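You operate a simulated robot arm through the tools that you are given. There is no shell and no other tool.

Carry out the task below with a simulated robot arm. There is one attempt and no reset: what you move stays moved.

Task
Put things in order on the top of the island bench. At the end: the blue gauge block is on the grey cover plate; the yellow socket cap stands on top of the black sample card; the flat grey sensor stands on top of the narrow grey carton; the plain silver ring stands where the flat grey sensor stood; whatever was shut is shut again. Leave all else as you found it, and nothing knocked over.

The check looks at the end state, three seconds after you hand in, the way a careful person would. Anything else that was tipped, shoved, dropped, spilled or broken makes it a failure. Lids that push on must go on centred and level and be pressed home; caps that screw on are set level and turned clockwise until they are tight.

Robot
A 5-joint arm with a two-finger parallel gripper, fixed in place. Base frame: the origin is at the foot of the arm, x ahead of it, y to its left, z up; the work surface is at about z = 0. Lengths are in cm, angles in rad, forces in N, time in s.
With the tool pointing down near the work surface it reaches from about 26 to 60 cm from the base axis. Its first joint turns from -1.152 to 1.152 rad. The tool tilts only in the upright plane through the base axis and itself; it spins freely about its own axis. Payload 1.57 kg.
The tool frame sits at the grasp point between the pads (the TCP): z along the fingers, y along the line on which they close. The tips reach 3 cm beyond it. Largest opening 8 cm; finger width 1.7, thickness 1.2; the body of the gripper, 4 by 8.2 cm, starts 8 cm behind the TCP.
Orientation is told as [roll, pitch, yaw] about the base's x, y, z axes, in that order, counted from this pose: with the fingers straight down and closing along the base's y, the tool's x points along the base's -x, its y along +y and its z along -z.

Tools
- The arm moves only by the tool apply_moves. Its argument "series" is text: rows parted by semicolons, each of 7 numbers parted by spaces: the shift along the base's x, y, z in cm, then the turn, a rotation vector about the base's x, y, z in degrees, then the gripper command, from -1 (fully open) to 1 (shut), values between in proportion. In form: tx ty tz rx ry rz hand; .... A call has 1 to 20 rows; each row shifts and turns the commanded pose from where the row before left it. Each row takes 0.2 s and may step no farther than 5 cm and 0.15 rad from the row before; otherwise, or with a gripper value out of range, the whole call is refused. A pose out of reach is approached as far as the arm can. The call stops where the force on the tool passes 40 N (or 10 N more than at its start, if that is more) or the arm is blocked; 0.2 s more then pass. The fingers move at their own pace (about 15.3 cm/s each) and stop on an object; they squeeze with about 41 N. The grip force told is the motor's: it shows also when the fingers shut on nothing. Time passes only in rows, and 0.2 s behind the last, so rows that do not move let the fingers close. It gives the time, the measured TCP pose, the force on the tool (base axes), the opening and the grip force at its end, in the units of the frame above (readings bear some noise), with the torque about the TCP (base axes, N m) and any sound that the robot's microphone picked up.
- Cameras (640 x 400 px; columns grow to the right, rows downward): "scene" is fixed at [2.96, 39.04, 53.86]; the picture's right is [-0.86, -0.51, 0.00], its down [-0.26, 0.44, -0.86] and it looks along [0.44, -0.74, -0.52] (base axes); focal length 306 px, centre (320, 200). "wrist" rides on the gripper at [7.2, -0.7, -12.2] in the tool frame; the picture's right is [0.09, 1.00, 0.00], its down [-0.84, 0.08, -0.54] and it looks along [-0.54, 0.05, 0.84] (tool axes); focal length 238 px, centre (320, 200). There is no depth. A picture from a camera that has moved, and an enlarged one, comes with that camera's place and axes in the base frame and with its lens. The place of the scene camera against the robot may be out by one fixed shift of up to 1.8 cm in any direction.
- camera(camera): a new picture of that camera. It takes no simulated time.
- close_up(camera, box): a new picture of the part [left, top, right, bottom] of that camera's present view, enlarged. It takes no simulated time.
- job_done(): hands the job in; it is judged then, once.

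Places have to be worked out from the pictures, the camera data and where the tool is seen. Open the gripper and draw the arm clear of the work before you hand the job in, unless the task says otherwise.

The tools are called after ">>>" by a JSON object that holds its "api" and its "payload". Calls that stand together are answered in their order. apply_moves: Moves the arm, as the interface text tells. Its arguments: {"type":"object","properties":{"series":{"type":"string"}},"required":["series"]} The other tools are called the same way: camera (camera) takes a picture; close_up (camera, box) takes an enlarged picture of a part of a camera's view; job_done () hands the job in.

At the start:

```text
time: 0.0
tcp_pos: [36.3, -14.64, 28.5]
orientation: [0.001, 0.001, -0.002]
ft_force: [-0.4, -0.2, -0.9]
torque: [0.04, 0.0, 0.01]
gripper_width: 8.02
grasp_force: 0.2
```

scene: 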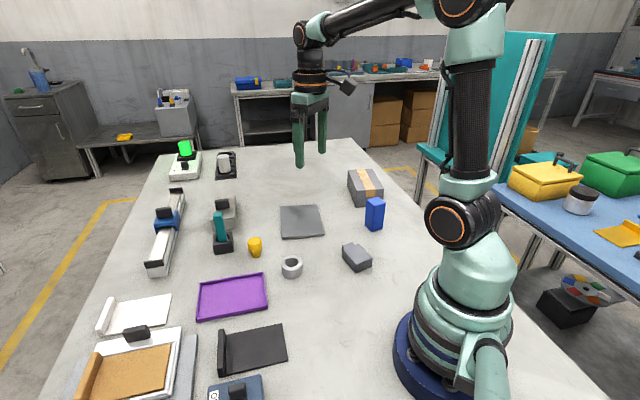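
wrist: 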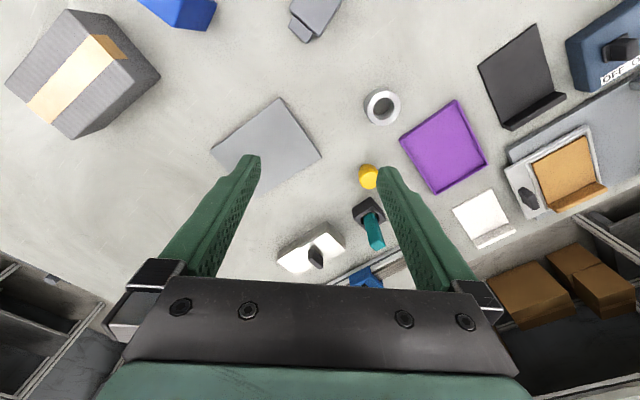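

I start by looking closely at the bench from both cameras to identify every object.

>>> {"api": "close_up", "payload": {"camera": "scene", "box": [220, 160, 420, 285]}}

>>> {"api": "close_up", "payload": {"camera": "scene", "box": [60, 275, 300, 400]}}

>>> {"api": "close_up", "payload": {"camera": "scene", "box": [120, 130, 320, 285]}}

>>> {"api": "close_up", "payload": {"camera": "wrist", "box": [0, 0, 320, 200]}}

>>> {"api": "close_up", "payload": {"camera": "wrist", "box": [320, 0, 640, 200]}}

```text
3.20 times, centred on (320, 222) of scene
camera zoom: at [2.96, 39.04, 53.86], right [-0.86, -0.51, 0.0], down [-0.26, 0.44, -0.86], along [0.44, -0.74, -0.52], focal length 978 px, centre (320, 128)
```

zoom: 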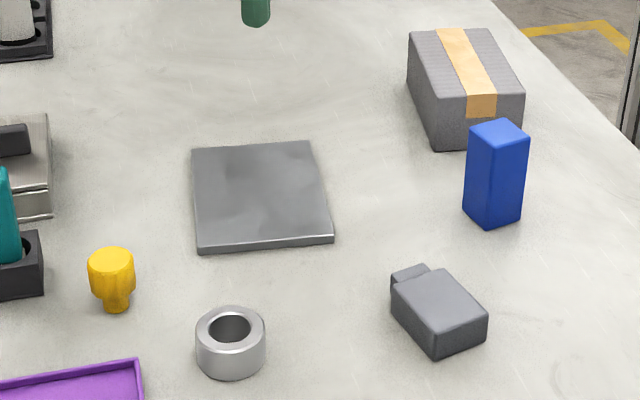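

```text
2.67 times, centred on (180, 338) of scene
camera zoom: at [2.96, 39.04, 53.86], right [-0.86, -0.51, 0.0], down [-0.26, 0.44, -0.86], along [0.44, -0.74, -0.52], focal length 815 px, centre (693, -167)
```

zoom: 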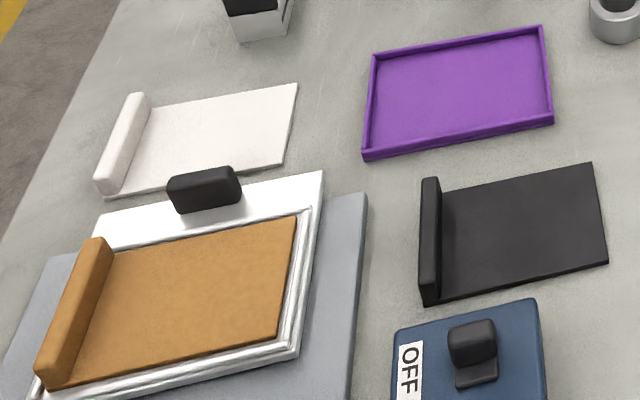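

```text
2.58 times, centred on (220, 208) of scene
camera zoom: at [2.96, 39.04, 53.86], right [-0.86, -0.51, 0.0], down [-0.26, 0.44, -0.86], along [0.44, -0.74, -0.52], focal length 789 px, centre (578, 181)
```

zoom: 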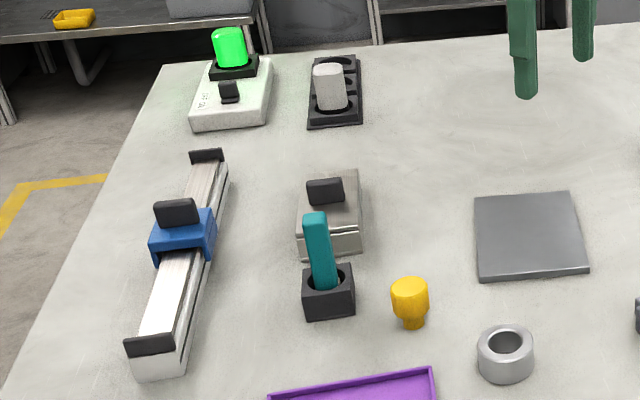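

```text
2.00 times, centred on (160, 100) of wrist
camera zoom: at [29.12, -15.23, 40.7], right [-0.09, 1.0, 0.0], down [0.84, 0.08, 0.54], along [0.54, 0.05, -0.84], focal length 477 px, centre (640, 400)
```

zoom: 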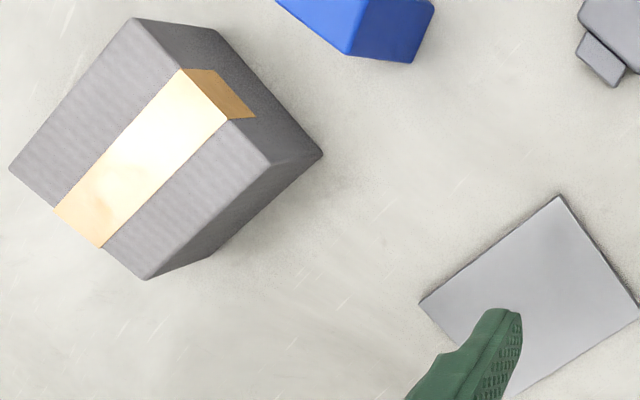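

```text
2.00 times, centred on (480, 100) of wrist
camera zoom: at [29.12, -15.23, 40.7], right [-0.09, 1.0, 0.0], down [0.84, 0.08, 0.54], along [0.54, 0.05, -0.84], focal length 477 px, centre (0, 400)
```

zoom: 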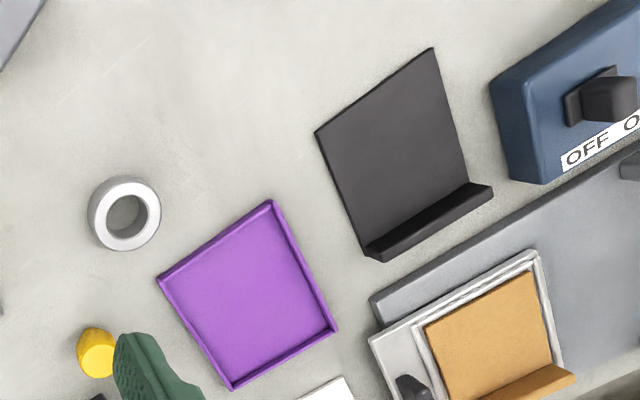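

The pictures show the blue block, the sensor with a tab, the taped grey carton, the plate, the ring, the yellow cap and the black card. My first estimates are: sensor (26,-16.5), ring (36,-5), cap (47,-5), plate (44,-23), card (30,15), block (25,-31) and carton (33,-44). I move above the near side to get accurate wrist views.

>>> {"api": "apply_moves", "payload": {"series": "-3 -2 -1 0 0 0 -1; -3 -3 -1 0 0 0 -1; 0 -3 0 0 0 0 -1; 0 0 0 0 0 0 -1"}}

>>> {"api": "camera", "payload": {"camera": "wrist"}}

```text
time: 1.0
tcp_pos: [30.29, -22.55, 26.31]
orientation: [-0.001, 0.0, -0.001]
ft_force: [0.1, 0.6, -0.7]
torque: [0.01, 0.01, -0.01]
gripper_width: 7.98
grasp_force: 0.0
```

```text
taken
camera wrist: at [23.14, -23.24, 38.53], right [-0.09, 1.0, 0.0], down [0.84, 0.08, 0.54], along [0.54, 0.05, -0.84], focal length 238 px, centre (320, 200)
```

wrist: 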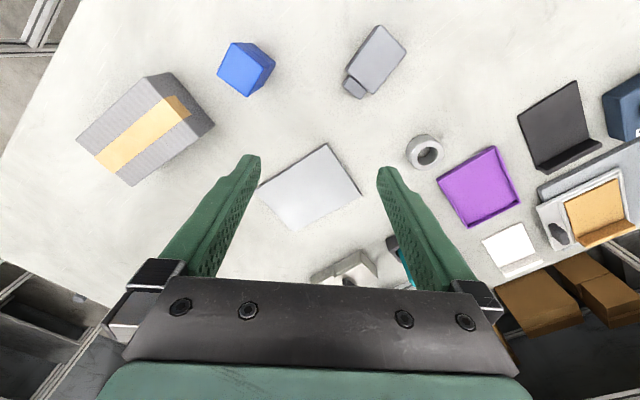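

This view has the block, carton, sensor and plate together. I enlarge them to measure their corners.

>>> {"api": "close_up", "payload": {"camera": "wrist", "box": [60, 20, 300, 200]}}

>>> {"api": "close_up", "payload": {"camera": "wrist", "box": [320, 10, 480, 110]}}

>>> {"api": "close_up", "payload": {"camera": "wrist", "box": [240, 120, 460, 260]}}

>>> {"api": "close_up", "payload": {"camera": "wrist", "box": [440, 60, 640, 185]}}

```text
2.22 times, centred on (180, 110) of wrist
camera zoom: at [23.14, -23.24, 38.53], right [-0.09, 1.0, 0.0], down [0.84, 0.08, 0.54], along [0.54, 0.05, -0.84], focal length 530 px, centre (631, 400)
```

zoom: 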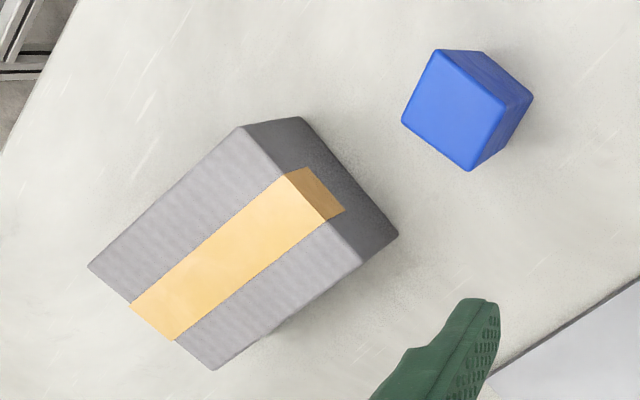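

```text
4.00 times, centred on (400, 60) of wrist
camera zoom: at [23.14, -23.24, 38.53], right [-0.09, 1.0, 0.0], down [0.84, 0.08, 0.54], along [0.54, 0.05, -0.84], focal length 953 px, centre (0, 760)
```

zoom: 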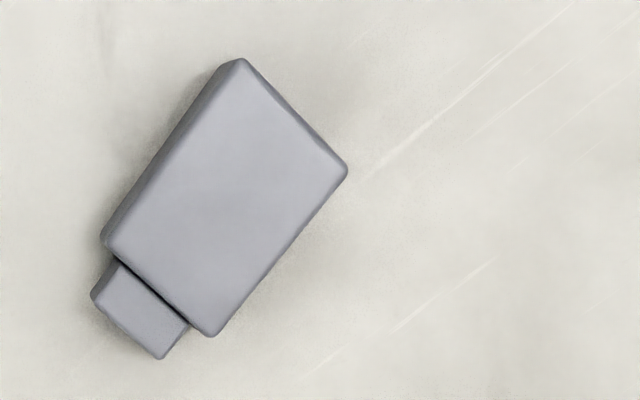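

```text
2.86 times, centred on (350, 190) of wrist
camera zoom: at [23.14, -23.24, 38.53], right [-0.09, 1.0, 0.0], down [0.84, 0.08, 0.54], along [0.54, 0.05, -0.84], focal length 681 px, centre (234, 229)
```

zoom: 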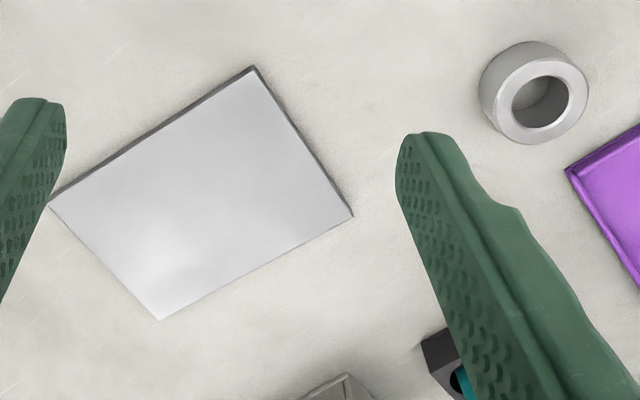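

```text
3.20 times, centred on (540, 122) of wrist
camera zoom: at [23.14, -23.24, 38.53], right [-0.09, 1.0, 0.0], down [0.84, 0.08, 0.54], along [0.54, 0.05, -0.84], focal length 763 px, centre (-384, 448)
```

zoom: 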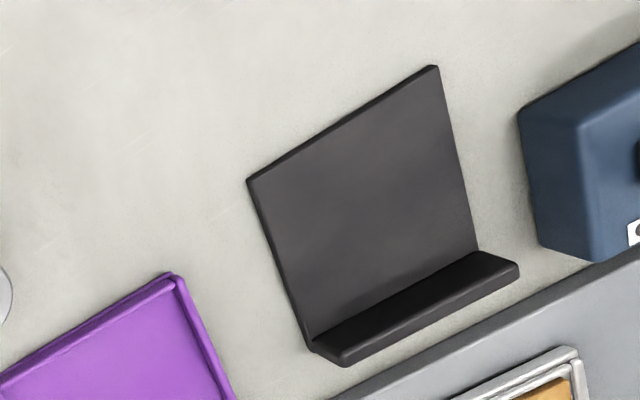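

From the enlarged views I get these estimates:
- Block top centre about (26.1,-31.7), side 3.75 cm, height about 9 cm, edges at 57.5°.
- Carton 8.9 x 14.7 x 6.1 cm, centred at about (36,-47.5).
- Plate centred at about (46,-23.3).
- Sensor body about 4.75 x 6.15 cm at (24.1,-15.9).

I go above the block with the fingers turned to match it and check from there.

>>> {"api": "apply_moves", "payload": {"series": "-1.05 -2.29 -1.5 0 0 -8.1 -1; -1.05 -2.29 -1.5 0 0 -8.1 -1; -1.05 -2.29 -1.5 0 0 -8.1 -1; -1.05 -2.29 -1.5 0 0 -8.1 -1; 0 0 0 0 0 0 -1; 0 0 0 0 0 0 -1"}}

>>> {"api": "camera", "payload": {"camera": "wrist"}}

>>> {"api": "camera", "payload": {"camera": "scene"}}

```text
time: 2.4
tcp_pos: [25.93, -31.82, 20.4]
orientation: [0.0, 0.001, -0.567]
ft_force: [0.0, -0.4, -0.8]
torque: [0.0, 0.01, -0.01]
gripper_width: 7.98
grasp_force: 0.0
```

```text
taken
camera wrist: at [19.63, -28.45, 32.65], right [0.46, 0.89, 0.0], down [0.75, -0.38, 0.54], along [0.48, -0.25, -0.84], focal length 238 px, centre (320, 200)
```

wrist: 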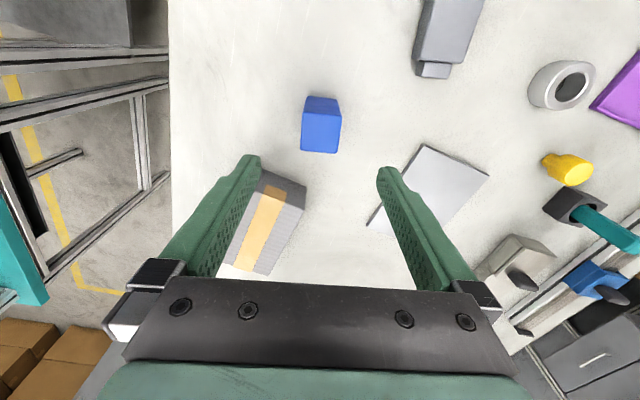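

```text
taken
```

scene: 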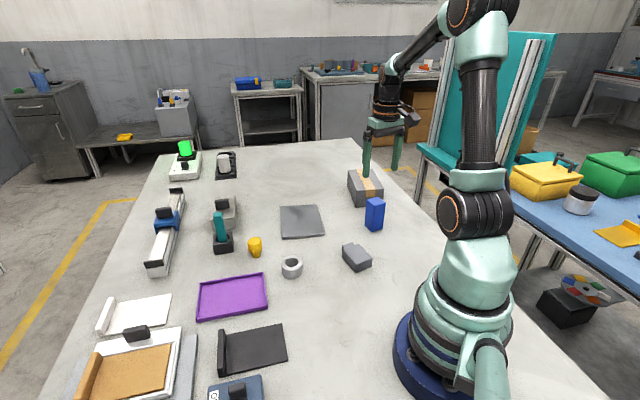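

The block looks centred between the fingers. I enlarge to check its alignment and top.

>>> {"api": "close_up", "payload": {"camera": "wrist", "box": [240, 60, 400, 160]}}

>>> {"api": "close_up", "payload": {"camera": "wrist", "box": [480, 40, 640, 240]}}

>>> {"api": "close_up", "payload": {"camera": "wrist", "box": [200, 140, 360, 280]}}

```text
4.00 times, centred on (320, 110) of wrist
camera zoom: at [19.63, -28.45, 32.65], right [0.46, 0.89, 0.0], down [0.75, -0.38, 0.54], along [0.48, -0.25, -0.84], focal length 953 px, centre (320, 560)
```

zoom: 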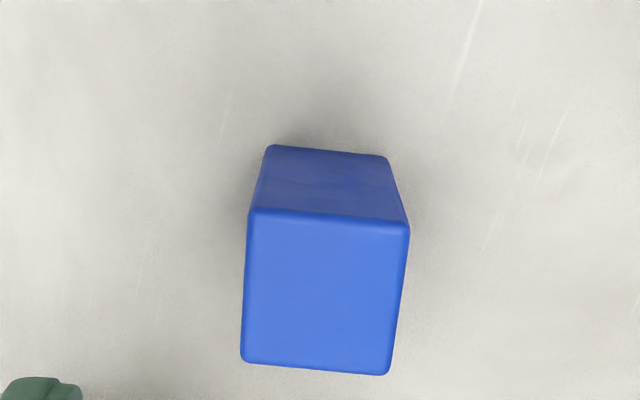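

```text
2.00 times, centred on (560, 140) of wrist
camera zoom: at [19.63, -28.45, 32.65], right [0.46, 0.89, 0.0], down [0.75, -0.38, 0.54], along [0.48, -0.25, -0.84], focal length 477 px, centre (-160, 320)
```

zoom: 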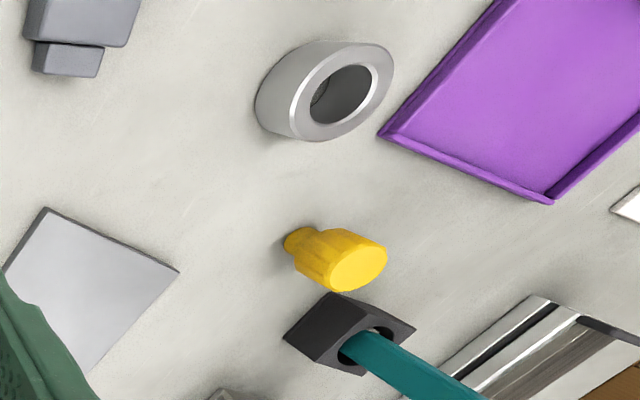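

```text
2.86 times, centred on (280, 210) of wrist
camera zoom: at [19.63, -28.45, 32.65], right [0.46, 0.89, 0.0], down [0.75, -0.38, 0.54], along [0.48, -0.25, -0.84], focal length 681 px, centre (434, 171)
```

zoom: 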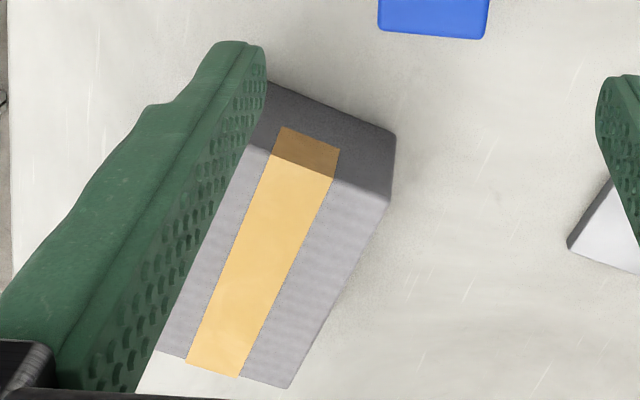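

The block's top centre computes to (26.24,-31.81), height about 8.9 cm, aligned within a degree. I shift 0.3 cm in x, go down to z = 5 and close on it.

>>> {"api": "apply_moves", "payload": {"series": "0.3 0 -3.4 0 0 0 -1; 0 0 -4 0 0 0 -1; 0 0 -4 0 0 0 -1; 0 0 -2 0 0 0 -1; 0 0 -2 0 0 0 -1; 0 0 0 0 0 0 -1"}}

>>> {"api": "camera", "payload": {"camera": "wrist"}}

```text
time: 3.8
tcp_pos: [26.55, -31.8, 4.94]
orientation: [0.0, 0.001, -0.567]
ft_force: [-0.1, -0.5, -0.2]
torque: [0.01, 0.01, 0.0]
gripper_width: 8.02
grasp_force: 0.1
```

```text
taken
camera wrist: at [20.19, -28.36, 17.22], right [0.46, 0.89, 0.0], down [0.75, -0.38, 0.54], along [0.48, -0.25, -0.84], focal length 238 px, centre (320, 200)
```

wrist: 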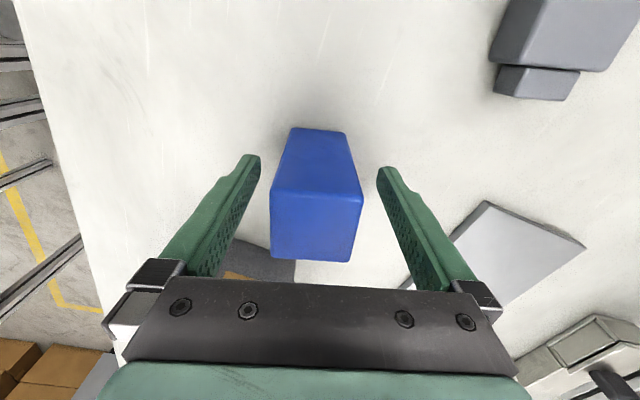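

The block stands between the fingers, nearly centred. I close the gripper and wait for the grip to settle.

>>> {"api": "apply_moves", "payload": {"series": "0 0 0 0 0 0 0; 0 0 0 0 0 0 0.2; 0 0 0 0 0 0 1; 0 0 0 0 0 0 1; 0 0 0 0 0 0 1"}}

```text
time: 5.0
tcp_pos: [26.43, -31.6, 4.92]
orientation: [0.001, 0.0, -0.564]
ft_force: [0.0, -0.4, -0.1]
torque: [-0.01, -0.06, 0.0]
gripper_width: 3.98
grasp_force: 41.4
```

The gripper holds at 3.98 cm with 41 N, so the block is gripped. I lift it.

>>> {"api": "apply_moves", "payload": {"series": "0 0 1 0 0 0 1; 0 0 2 0 0 0 1; 0 0 3 0 0 0 1; 0 0 2 0 0 0 1; 0 0 0 0 0 0 1"}}

>>> {"api": "camera", "payload": {"camera": "wrist"}}

```text
time: 6.2
tcp_pos: [26.33, -31.83, 12.9]
orientation: [0.0, -0.002, -0.566]
ft_force: [0.5, 0.0, -2.1]
torque: [0.01, 0.0, 0.02]
gripper_width: 3.97
grasp_force: 41.9
```

```text
taken
camera wrist: at [20.0, -28.49, 25.23], right [0.46, 0.89, 0.0], down [0.75, -0.38, 0.54], along [0.48, -0.25, -0.84], focal length 238 px, centre (320, 200)
```

wrist: 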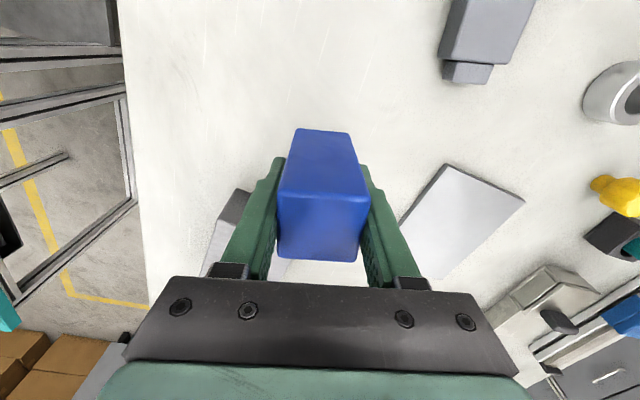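

The block is held, with about 2 N of weight. I carry it over the plate's centre, turning it to line up with the plate's edges, and look again before lowering.

>>> {"api": "apply_moves", "payload": {"series": "3.28 1.42 0.3 0 0 -3.13 1; 3.28 1.42 0.3 0 0 -3.13 1; 3.28 1.42 0 0 0 -3.13 1; 3.28 1.42 0 0 0 -3.13 1; 3.28 1.42 0 0 0 -3.13 1; 3.28 1.42 0 0 0 -3.13 1; 0 0 0 0 0 0 1; 0 0 0 0 0 0 1"}}

>>> {"api": "camera", "payload": {"camera": "wrist"}}

>>> {"api": "camera", "payload": {"camera": "scene"}}

```text
time: 8.0
tcp_pos: [45.92, -23.03, 13.63]
orientation: [0.0, -0.001, -0.894]
ft_force: [0.1, 0.0, -1.6]
torque: [-0.02, -0.02, 0.01]
gripper_width: 4.0
grasp_force: 41.0
```

```text
taken
camera wrist: at [41.0, -17.85, 25.87], right [0.72, 0.7, 0.0], down [0.58, -0.6, 0.54], along [0.38, -0.39, -0.84], focal length 238 px, centre (320, 200)
```

wrist: 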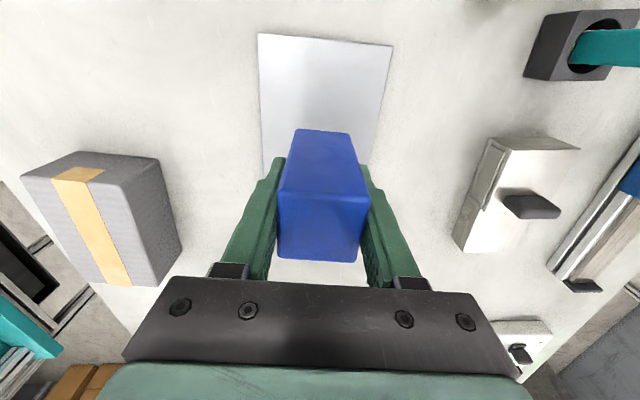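

```text
taken
```

scene: 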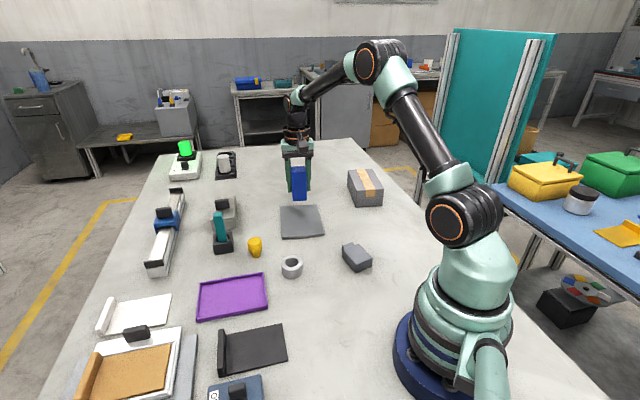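

The plate is directly below and lined up, and its corners agree with my earlier estimate. I lower the block in stages to just above the plate.

>>> {"api": "apply_moves", "payload": {"series": "0 -0.2 -3 0 0 0 1; 0 0 -2.5 0 0 0 1; 0 0 -1 0 0 0 1; 0 0 -0.5 0 0 0 1; 0 0 0 0 0 0 1"}}

>>> {"api": "camera", "payload": {"camera": "scene"}}

>>> {"api": "close_up", "payload": {"camera": "scene", "box": [240, 150, 360, 250]}}

```text
time: 9.2
tcp_pos: [45.92, -23.49, 6.58]
orientation: [-0.001, 0.0, -0.893]
ft_force: [-0.1, -0.1, -2.5]
torque: [0.01, 0.01, 0.0]
gripper_width: 3.98
grasp_force: 41.2
```

```text
taken
```

scene: 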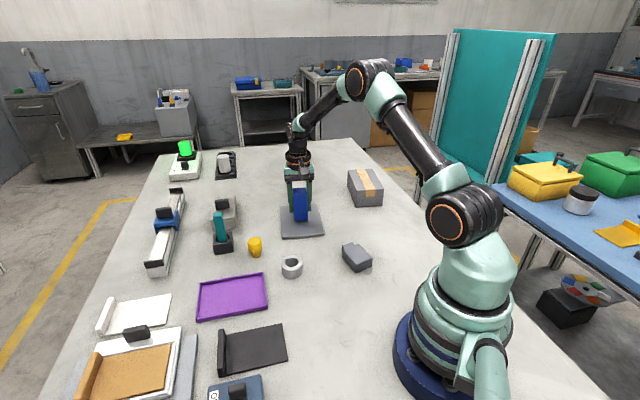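

```text
4.00 times, centred on (300, 200) of scene
camera zoom: at [2.96, 39.04, 53.86], right [-0.86, -0.51, 0.0], down [-0.26, 0.44, -0.86], along [0.44, -0.74, -0.52], focal length 1223 px, centre (400, 200)
```

zoom: 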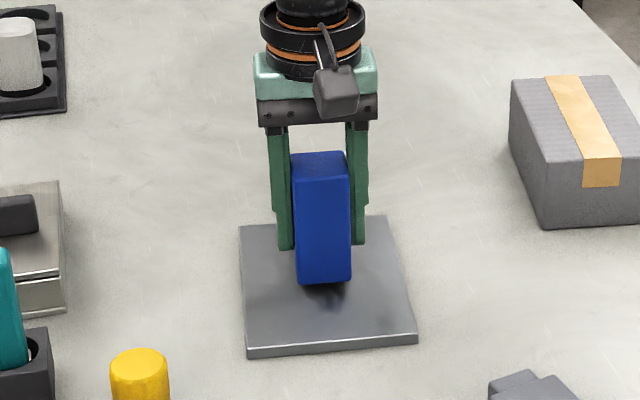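

The block hangs about 1 cm over the middle of the plate. I lower in small steps and watch the force for contact.

>>> {"api": "apply_moves", "payload": {"series": "0 0 -0.3 0 0 0 1; 0 0 -0.2 0 0 0 1; 0 0 0 0 0 0 1"}}

```text
time: 10.0
tcp_pos: [46.03, -23.4, 6.07]
orientation: [0.0, -0.001, -0.894]
ft_force: [-0.3, -0.6, -1.4]
torque: [-0.01, 0.01, 0.0]
gripper_width: 3.99
grasp_force: 41.1
```

There is no contact yet at z = 6.07, so I continue down in 0.1–0.15 cm steps.

>>> {"api": "apply_moves", "payload": {"series": "0 0 -0.15 0 0 0 1; 0 0 0 0 0 0 1"}}

```text
time: 10.6
tcp_pos: [46.13, -23.52, 5.92]
orientation: [0.001, 0.001, -0.893]
ft_force: [-1.9, 1.0, 2.3]
torque: [0.02, 0.07, -0.03]
gripper_width: 3.96
grasp_force: 40.6
```

The vertical force changed sign to +2.3 N, so the block touches the plate. I press 0.07 cm more, then open the fingers gradually.

>>> {"api": "apply_moves", "payload": {"series": "0 0 -0.07 0 0 0 1; 0 0 0 0 0 0 1"}}

```text
time: 11.2
tcp_pos: [46.05, -23.48, 6.08]
orientation: [0.0, -0.002, -0.894]
ft_force: [-5.7, 2.7, 16.7]
torque: [0.13, 0.35, 0.0]
gripper_width: 3.98
grasp_force: 40.8
```

Contact is firm at about 17 N. I back off slightly and open the fingers gently, then check.

>>> {"api": "apply_moves", "payload": {"series": "0 0 0.06 0 0 0 1; 0 0 0 0 0 0 0.0; 0 0 0 0 0 0 -0.1; 0 0 0 0 0 0 -0.3; 0 0 0 0 0 0 -1; 0 0 0 0 0 0 -1"}}

>>> {"api": "camera", "payload": {"camera": "wrist"}}

>>> {"api": "close_up", "payload": {"camera": "scene", "box": [240, 150, 360, 250]}}

```text
time: 12.6
tcp_pos: [45.99, -23.32, 5.96]
orientation: [-0.001, -0.001, -0.893]
ft_force: [0.2, 0.0, -0.3]
torque: [0.0, -0.03, 0.0]
gripper_width: 8.01
grasp_force: 0.1
```

```text
taken
camera wrist: at [41.06, -18.19, 18.2], right [0.72, 0.7, 0.0], down [0.58, -0.6, 0.54], along [0.38, -0.39, -0.84], focal length 238 px, centre (320, 200)
```

wrist: 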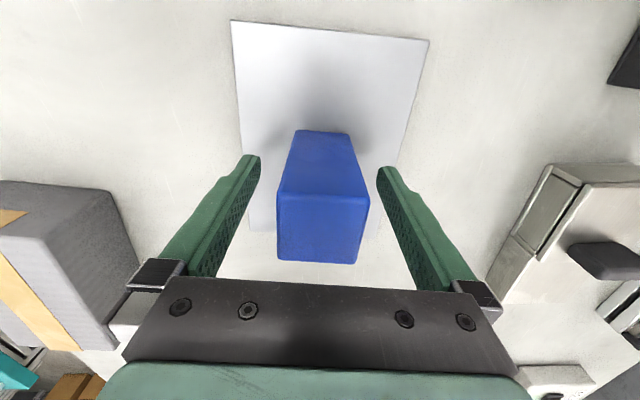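

```text
4.00 times, centred on (300, 200) of scene
camera zoom: at [2.96, 39.04, 53.86], right [-0.86, -0.51, 0.0], down [-0.26, 0.44, -0.86], along [0.44, -0.74, -0.52], focal length 1223 px, centre (400, 200)
```

zoom: 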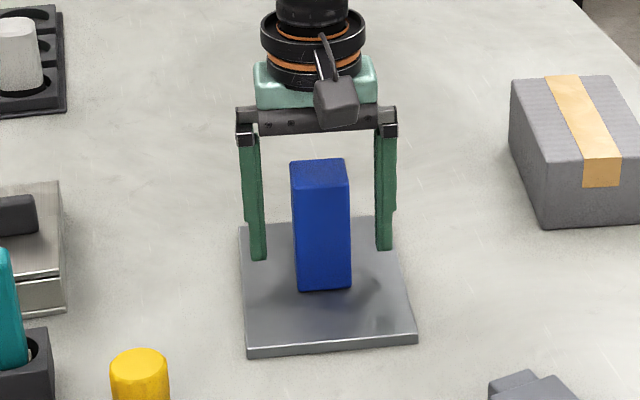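

The block stands upright on the plate. I rise straight up, then go over to the sensor, turning the fingers to its short side.

>>> {"api": "apply_moves", "payload": {"series": "0 0 2 0 0 0 -1; 0 0 4 0 0 0 -1; 0 0 4 0 0 0 -1; 0 0 2 0 0 0 -1; -3.65 1.24 0 0 0 3.25 -1; -3.65 1.24 0 0 0 3.25 -1; -3.65 1.24 0 0 0 3.25 -1; -3.65 1.24 0 0 0 3.25 -1; -3.65 1.24 0 0 0 3.25 -1; -3.65 1.24 0 0 0 3.25 -1; 0 0 -2 0 0 0 -1; 0 0 0 0 0 0 -1; 0 0 0 0 0 0 -1"}}

>>> {"api": "camera", "payload": {"camera": "wrist"}}

>>> {"api": "close_up", "payload": {"camera": "wrist", "box": [240, 40, 400, 140]}}

```text
time: 15.4
tcp_pos: [24.04, -15.84, 16.07]
orientation: [0.0, 0.001, -0.553]
ft_force: [0.6, -0.4, 0.1]
torque: [0.01, 0.01, 0.02]
gripper_width: 7.99
grasp_force: 0.0
```

```text
taken
camera wrist: at [17.64, -12.62, 28.23], right [0.44, 0.9, 0.0], down [0.75, -0.37, 0.54], along [0.49, -0.24, -0.84], focal length 238 px, centre (320, 200)
```

wrist: 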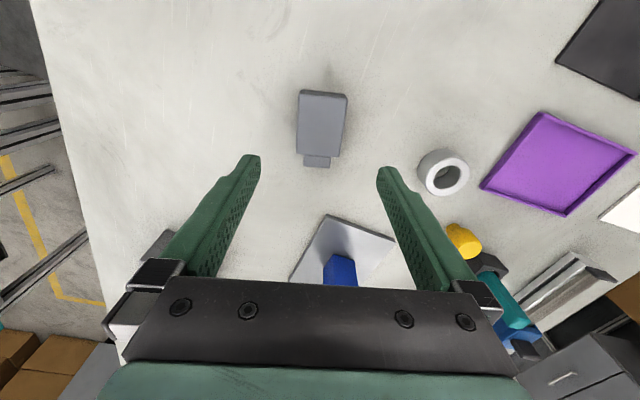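

```text
4.00 times, centred on (320, 90) of wrist
camera zoom: at [17.64, -12.62, 28.23], right [0.44, 0.9, 0.0], down [0.75, -0.37, 0.54], along [0.49, -0.24, -0.84], focal length 953 px, centre (320, 640)
```

zoom: 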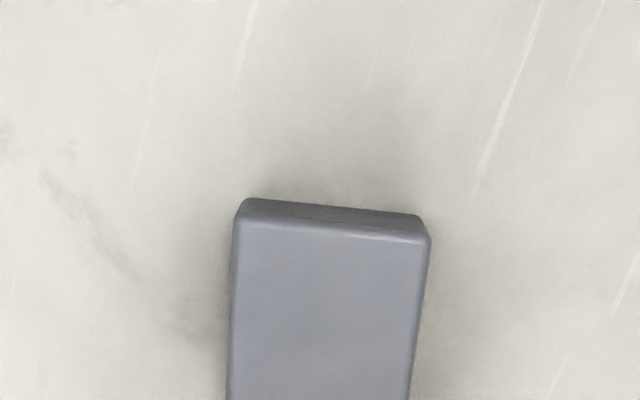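

The sensor is in line with the gripper. I enlarge it fully to fix its exact place, because the ring must go there later.

>>> {"api": "close_up", "payload": {"camera": "wrist", "box": [256, 80, 384, 180]}}

>>> {"api": "close_up", "payload": {"camera": "scene", "box": [320, 225, 400, 280]}}

```text
4.00 times, centred on (320, 130) of wrist
camera zoom: at [17.64, -12.62, 28.23], right [0.44, 0.9, 0.0], down [0.75, -0.37, 0.54], along [0.49, -0.24, -0.84], focal length 953 px, centre (320, 480)
```

zoom: 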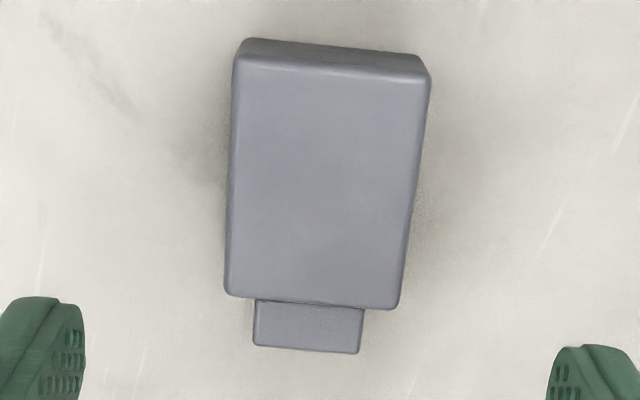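

```text
7.27 times, centred on (360, 252) of scene
camera zoom: at [2.96, 39.04, 53.86], right [-0.86, -0.51, 0.0], down [-0.26, 0.44, -0.86], along [0.44, -0.74, -0.52], focal length 2223 px, centre (29, -182)
```

zoom: 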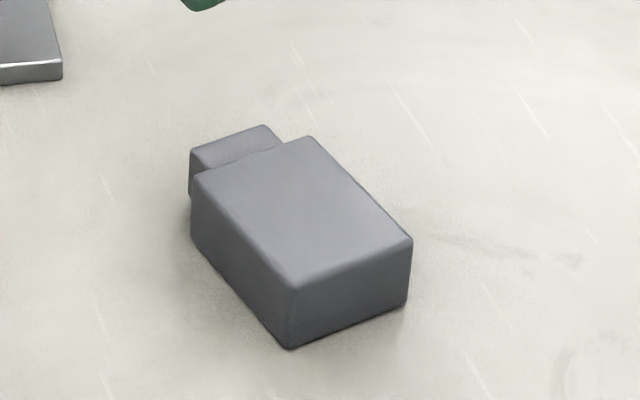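

Sensor body centre computes to (24.2,-15.8), 4.9 x 6.1 cm and about 2.7 cm tall, with a 2 cm tab on the far end. I move to its mass centre and go down so the tips are just above the bench.

>>> {"api": "apply_moves", "payload": {"series": "0.3 -0.1 -4 0 0 0 -1; 0 0 -4 0 0 0 -1; 0 0 -2.5 0 0 0 -1; 0 0 -1.2 0 0 0 -1; 0 0 -0.6 0 0 0 -1; 0 0 -0.3 0 0 0 -1; 0 0 0 0 0 0 -1"}}

>>> {"api": "camera", "payload": {"camera": "wrist"}}

```text
time: 17.0
tcp_pos: [24.34, -15.95, 3.41]
orientation: [0.002, 0.001, -0.554]
ft_force: [-0.5, -0.6, -1.0]
torque: [0.0, -0.03, 0.02]
gripper_width: 7.98
grasp_force: 0.1
```

```text
taken
camera wrist: at [18.0, -12.81, 15.66], right [0.44, 0.9, 0.0], down [0.75, -0.37, 0.54], along [0.49, -0.24, -0.84], focal length 238 px, centre (320, 200)
```

wrist: 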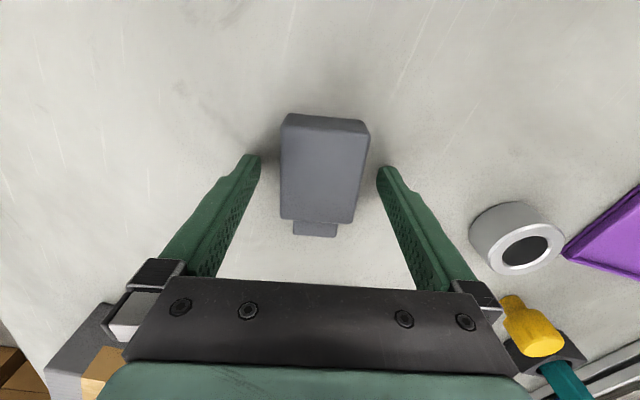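

The sensor sits slightly to the right between the fingers, by about 0.2 cm. I shift a little toward it and close.

>>> {"api": "apply_moves", "payload": {"series": "0.08 0.14 0 0 0 0 -1; 0 0 0 0 0 0 -0.4; 0 0 0 0 0 0 0.2; 0 0 0 0 0 0 1; 0 0 0 0 0 0 1; 0 0 0 0 0 0 1"}}

```text
time: 18.4
tcp_pos: [24.44, -15.9, 3.55]
orientation: [0.001, -0.003, -0.553]
ft_force: [0.8, 1.8, 4.6]
torque: [0.07, 0.01, 0.01]
gripper_width: 4.91
grasp_force: 41.0
```

The gripper holds at 4.91 cm with 41 N. I lift slowly and look.

>>> {"api": "apply_moves", "payload": {"series": "0 0 0.5 0 0 0 1; 0 0 1 0 0 0 1; 0 0 3 0 0 0 1; 0 0 3 0 0 0 1; 0 0 0 0 0 0 1"}}

>>> {"api": "camera", "payload": {"camera": "wrist"}}

>>> {"api": "close_up", "payload": {"camera": "scene", "box": [300, 180, 420, 280]}}

```text
time: 19.6
tcp_pos: [24.49, -15.94, 10.9]
orientation: [0.0, 0.0, -0.552]
ft_force: [0.1, 0.0, -1.5]
torque: [-0.01, -0.01, -0.04]
gripper_width: 4.9
grasp_force: 41.2
```

```text
taken
camera wrist: at [18.17, -12.66, 23.21], right [0.44, 0.9, 0.0], down [0.75, -0.37, 0.54], along [0.49, -0.24, -0.84], focal length 238 px, centre (320, 200)
```

wrist: 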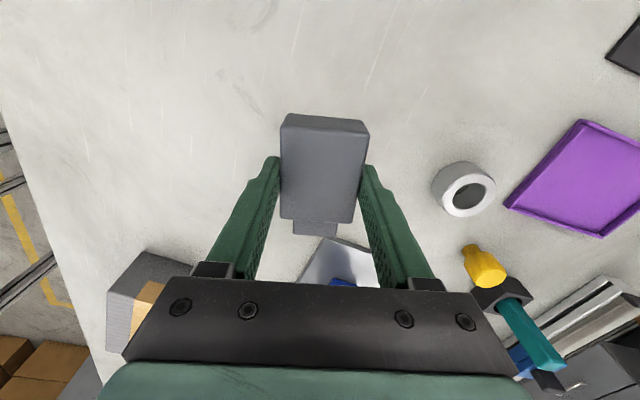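

```text
4.00 times, centred on (360, 230) of scene
camera zoom: at [2.96, 39.04, 53.86], right [-0.86, -0.51, 0.0], down [-0.26, 0.44, -0.86], along [0.44, -0.74, -0.52], focal length 1223 px, centre (160, 80)
```

zoom: 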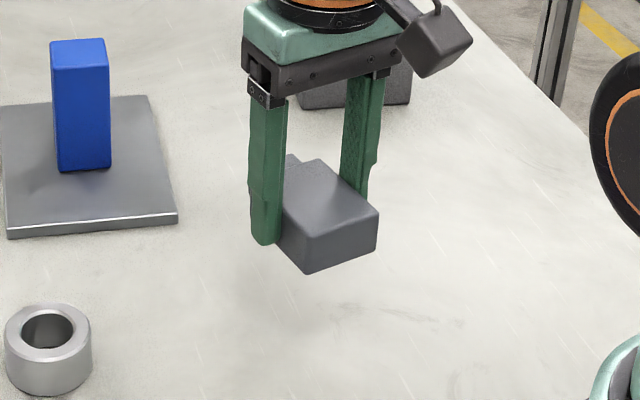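

The sensor is held level, with its bottom about 3.45 cm below the TCP. The carton's near end is at about (31.75,-41.7), its axis at -53° and its top at 6.1 cm. I carry the sensor over the carton's near half and look.

>>> {"api": "apply_moves", "payload": {"series": "0 0 2 0 0 0 1; 1.46 -4.24 1 0 0 -3.06 1; 1.46 -4.24 1 0 0 -3.06 1; 1.46 -4.24 0 0 0 -3.06 1; 1.46 -4.24 0 0 0 -3.06 1; 1.46 -4.24 0 0 0 -3.06 1; 1.46 -4.24 0 0 0 -3.06 1; 1.46 -4.24 0 0 0 -3.06 1; 0 0 0 0 0 0 1; 0 0 0 0 0 0 1"}}

>>> {"api": "camera", "payload": {"camera": "wrist"}}

>>> {"api": "close_up", "payload": {"camera": "scene", "box": [300, 110, 420, 220]}}

```text
time: 21.8
tcp_pos: [34.6, -45.83, 14.81]
orientation: [0.001, 0.001, -0.926]
ft_force: [-0.8, 0.6, -1.8]
torque: [-0.01, 0.01, 0.02]
gripper_width: 4.93
grasp_force: 40.9
```

```text
taken
camera wrist: at [29.89, -40.41, 27.02], right [0.74, 0.67, 0.0], down [0.56, -0.62, 0.54], along [0.36, -0.4, -0.84], focal length 238 px, centre (320, 200)
```

wrist: 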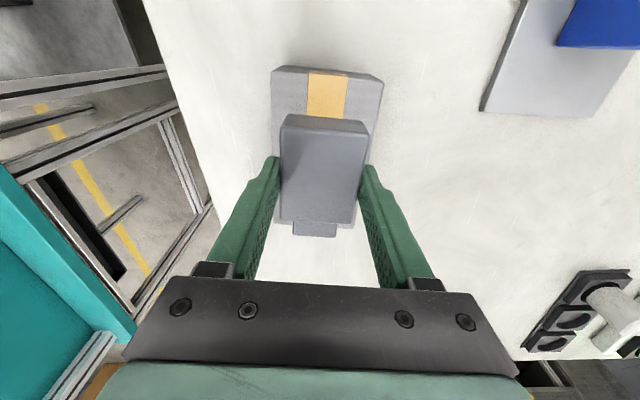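

```text
3.64 times, centred on (360, 165) of scene
camera zoom: at [2.96, 39.04, 53.86], right [-0.86, -0.51, 0.0], down [-0.26, 0.44, -0.86], along [0.44, -0.74, -0.52], focal length 1112 px, centre (174, 327)
```

zoom: 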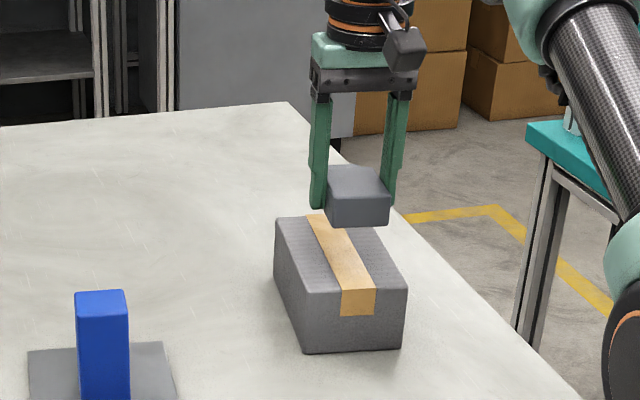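

I check how the carton's top lies under the sensor in this view.

>>> {"api": "close_up", "payload": {"camera": "wrist", "box": [240, 50, 410, 156]}}

>>> {"api": "close_up", "payload": {"camera": "wrist", "box": [250, 140, 400, 260]}}

```text
3.76 times, centred on (325, 103) of wrist
camera zoom: at [29.89, -40.41, 27.02], right [0.74, 0.67, 0.0], down [0.56, -0.62, 0.54], along [0.36, -0.4, -0.84], focal length 897 px, centre (301, 565)
```

zoom: 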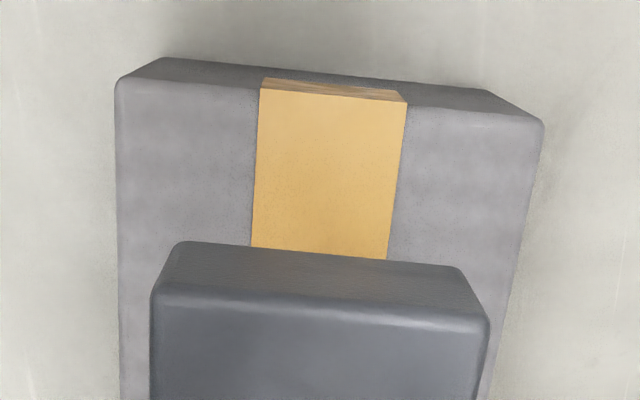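

```text
3.33 times, centred on (325, 200) of wrist
camera zoom: at [29.89, -40.41, 27.02], right [0.74, 0.67, 0.0], down [0.56, -0.62, 0.54], along [0.36, -0.4, -0.84], focal length 794 px, centre (303, 200)
```

zoom: 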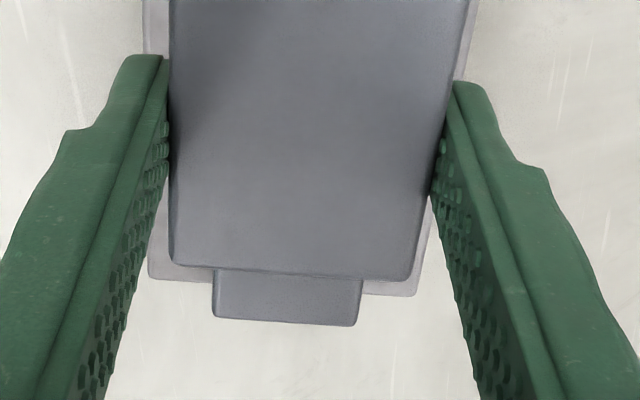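

The carton's top corners again give a centre line through (31.7,-41.5). The sensor is 5.2 cm from the near end and 0.3 cm off to one side. I correct the offset and lower to just above the top.

>>> {"api": "apply_moves", "payload": {"series": "0.24 0.18 -1.5 0 0 0 1; 0 0 -1.5 0 0 0 1; 0 0 -1 0 0 0 1; 0 0 -0.5 0 0 0 1; 0 0 0 0 0 0 1"}}

>>> {"api": "close_up", "payload": {"camera": "scene", "box": [320, 120, 420, 220]}}

```text
time: 23.0
tcp_pos: [34.89, -45.46, 10.32]
orientation: [0.0, -0.003, -0.927]
ft_force: [-0.8, 0.2, -1.6]
torque: [-0.01, 0.0, -0.02]
gripper_width: 4.94
grasp_force: 41.2
```

```text
4.00 times, centred on (370, 170) of scene
camera zoom: at [2.96, 39.04, 53.86], right [-0.86, -0.51, 0.0], down [-0.26, 0.44, -0.86], along [0.44, -0.74, -0.52], focal length 1223 px, centre (120, 320)
```

zoom: 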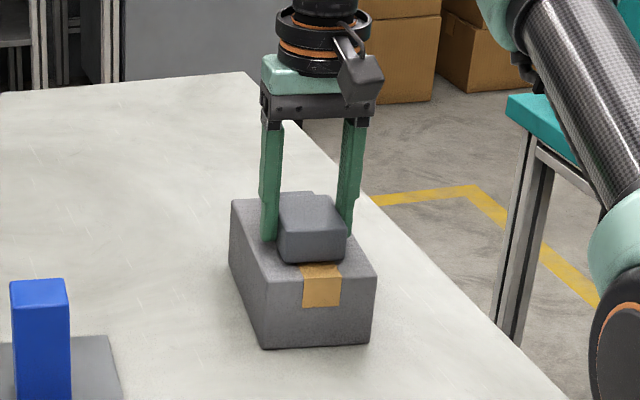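

The sensor is close above the carton's top and well inside its edges. I lower in small steps and watch the force.

>>> {"api": "apply_moves", "payload": {"series": "0 0 -0.25 0 0 0 1; 0 0 -0.15 0 0 0 1; 0 0 0 0 0 0 1"}}

```text
time: 23.8
tcp_pos: [34.96, -45.48, 9.96]
orientation: [0.001, 0.001, -0.928]
ft_force: [-2.0, 2.0, 4.3]
torque: [-0.06, 0.01, -0.02]
gripper_width: 4.9
grasp_force: 41.2
```

The force turned to +4.3 N, so contact is beginning. I settle it 0.05 cm more.

>>> {"api": "apply_moves", "payload": {"series": "0 0 -0.05 0 0 0 1; 0 0 0 0 0 0 1"}}

```text
time: 24.4
tcp_pos: [34.92, -45.43, 10.03]
orientation: [0.0, -0.001, -0.926]
ft_force: [1.3, 0.3, 8.0]
torque: [0.25, 0.17, -0.01]
gripper_width: 4.91
grasp_force: 41.1
```

The sensor is resting on the carton. I open the fingers step by step.

>>> {"api": "apply_moves", "payload": {"series": "0 0 0 0 0 0 -0.2; 0 0 0 0 0 0 -0.25; 0 0 0 0 0 0 -0.35; 0 0 0 0 0 0 -0.6; 0 0 0 0 0 0 -1; 0 0 0 0 0 0 -1"}}

>>> {"api": "camera", "payload": {"camera": "wrist"}}

>>> {"api": "close_up", "payload": {"camera": "scene", "box": [320, 120, 420, 220]}}

```text
time: 25.8
tcp_pos: [34.94, -45.43, 9.91]
orientation: [-0.002, 0.002, -0.928]
ft_force: [0.2, 0.4, 0.0]
torque: [0.0, 0.01, 0.02]
gripper_width: 7.99
grasp_force: 0.1
```

```text
taken
camera wrist: at [30.16, -40.09, 22.1], right [0.74, 0.67, 0.0], down [0.56, -0.62, 0.54], along [0.36, -0.4, -0.84], focal length 238 px, centre (320, 200)
```

wrist: 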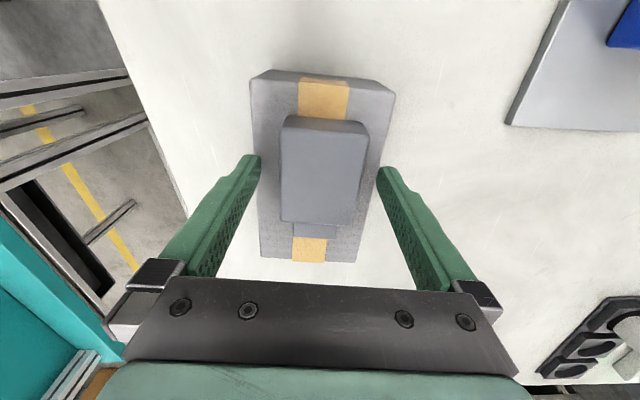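

```text
4.00 times, centred on (370, 170) of scene
camera zoom: at [2.96, 39.04, 53.86], right [-0.86, -0.51, 0.0], down [-0.26, 0.44, -0.86], along [0.44, -0.74, -0.52], focal length 1223 px, centre (120, 320)
```

zoom: 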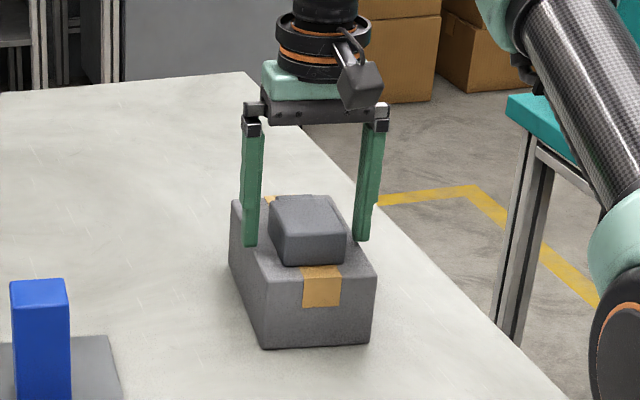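

The sensor sits squarely on the carton. I rise and travel over to the ring at about (36.1,-4.7), turning the fingers so they clear the purple tray.

>>> {"api": "apply_moves", "payload": {"series": "0 0 1.5 0 0 0 -1; 0 0 3 0 0 0 -1; 0 0 2 0 0 0 -1; 0.13 4.5 0 0 0 5.9 -1; 0.13 4.5 0 0 0 5.9 -1; 0.13 4.5 0 0 0 5.9 -1; 0.13 4.5 0 0 0 5.9 -1; 0.13 4.5 0 0 0 5.9 -1; 0.13 4.5 0 0 0 5.9 -1; 0.13 4.5 0 0 0 5.9 -1; 0.13 4.5 0 0 0 5.9 -1; 0.13 4.5 0 0 0 5.9 -1; 0 0 0 0 0 0 -1; 0 0 0 0 0 0 -1"}}

>>> {"api": "camera", "payload": {"camera": "wrist"}}

>>> {"api": "camera", "payload": {"camera": "scene"}}

```text
time: 28.8
tcp_pos: [36.13, -4.78, 16.6]
orientation: [0.0, -0.001, -0.001]
ft_force: [-0.6, -0.3, 0.3]
torque: [0.0, 0.03, -0.01]
gripper_width: 8.0
grasp_force: 0.0
```

```text
taken
camera wrist: at [28.89, -5.57, 28.88], right [-0.09, 1.0, 0.0], down [0.84, 0.08, 0.54], along [0.54, 0.05, -0.84], focal length 238 px, centre (320, 200)
```

wrist: 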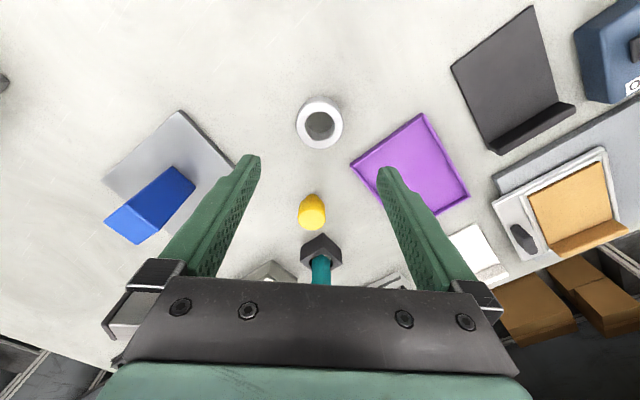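

```text
taken
```

scene: 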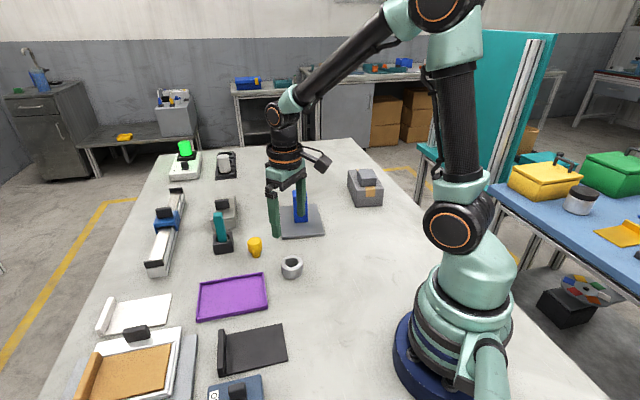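

The ring is almost directly under the tool. I enlarge the ring, the yellow cap and the card to measure them.

>>> {"api": "close_up", "payload": {"camera": "wrist", "box": [280, 80, 376, 155]}}

>>> {"api": "close_up", "payload": {"camera": "wrist", "box": [256, 170, 384, 290]}}

>>> {"api": "close_up", "payload": {"camera": "wrist", "box": [430, 0, 640, 170]}}

>>> {"api": "close_up", "payload": {"camera": "scene", "box": [200, 200, 320, 290]}}

```text
5.33 times, centred on (328, 118) of wrist
camera zoom: at [28.89, -5.57, 28.88], right [-0.09, 1.0, 0.0], down [0.84, 0.08, 0.54], along [0.54, 0.05, -0.84], focal length 1271 px, centre (277, 640)
```

zoom: 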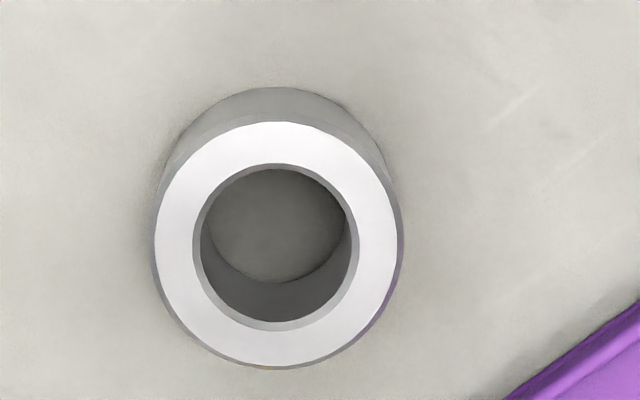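

```text
3.33 times, centred on (320, 230) of wrist
camera zoom: at [28.89, -5.57, 28.88], right [-0.09, 1.0, 0.0], down [0.84, 0.08, 0.54], along [0.54, 0.05, -0.84], focal length 794 px, centre (320, 100)
```

zoom: 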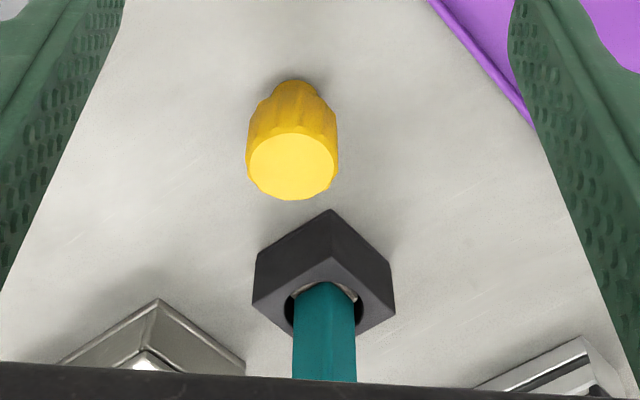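

```text
2.35 times, centred on (535, 85) of wrist
camera zoom: at [28.89, -5.57, 28.88], right [-0.09, 1.0, 0.0], down [0.84, 0.08, 0.54], along [0.54, 0.05, -0.84], focal length 561 px, centre (-186, 471)
```

zoom: 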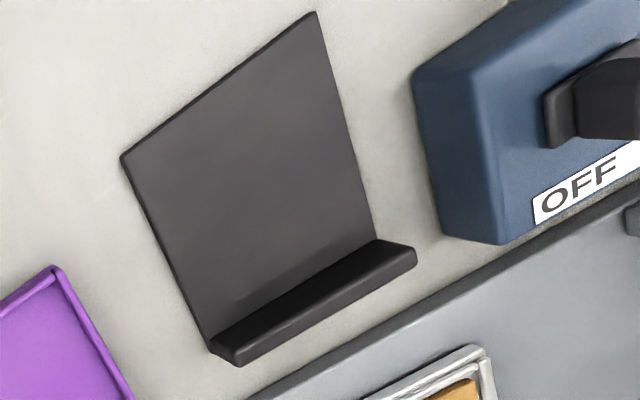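

```text
4.44 times, centred on (260, 245) of scene
camera zoom: at [2.96, 39.04, 53.86], right [-0.86, -0.51, 0.0], down [-0.26, 0.44, -0.86], along [0.44, -0.74, -0.52], focal length 1358 px, centre (587, 0)
```

zoom: 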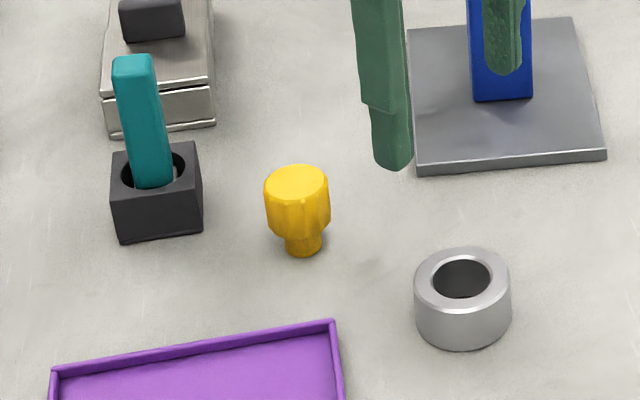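

The ring's centre computes to (36.1,-4.9), with a 5.06 cm outer diameter and about 2.7 cm height. I go down to grip it across y, which is clear of the tray corner at (41.2,-0.45).

>>> {"api": "apply_moves", "payload": {"series": "0 -0.1 -4 0 0 0 -1; 0 0 -4 0 0 0 -1; 0 0 -3 0 0 0 -1; 0 0 -1.4 0 0 0 -1; 0 0 -0.6 0 0 0 -1; 0 0 -0.2 0 0 0 -1; 0 0 0 0 0 0 -1"}}

>>> {"api": "camera", "payload": {"camera": "wrist"}}

```text
time: 30.4
tcp_pos: [36.15, -5.04, 3.21]
orientation: [0.0, 0.0, -0.001]
ft_force: [-0.4, -0.9, 0.0]
torque: [0.02, -0.01, 0.01]
gripper_width: 7.98
grasp_force: 0.1
```

```text
taken
camera wrist: at [29.05, -5.7, 15.44], right [-0.09, 1.0, 0.0], down [0.84, 0.08, 0.54], along [0.54, 0.05, -0.84], focal length 238 px, centre (320, 200)
```

wrist: 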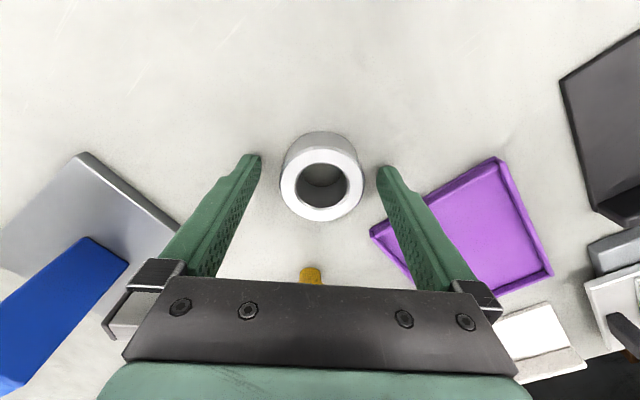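

The ring is centred between the fingers. I close on it.

>>> {"api": "apply_moves", "payload": {"series": "0 0 0 0 0 0 -0.4; 0 0 0 0 0 0 -0.2; 0 0 0 0 0 0 1; 0 0 0 0 0 0 1; 0 0 0 0 0 0 1"}}

```text
time: 31.6
tcp_pos: [36.13, -5.09, 3.22]
orientation: [0.0, 0.0, 0.001]
ft_force: [-1.0, 1.0, 0.8]
torque: [0.04, 0.04, -0.01]
gripper_width: 5.04
grasp_force: 40.5
```

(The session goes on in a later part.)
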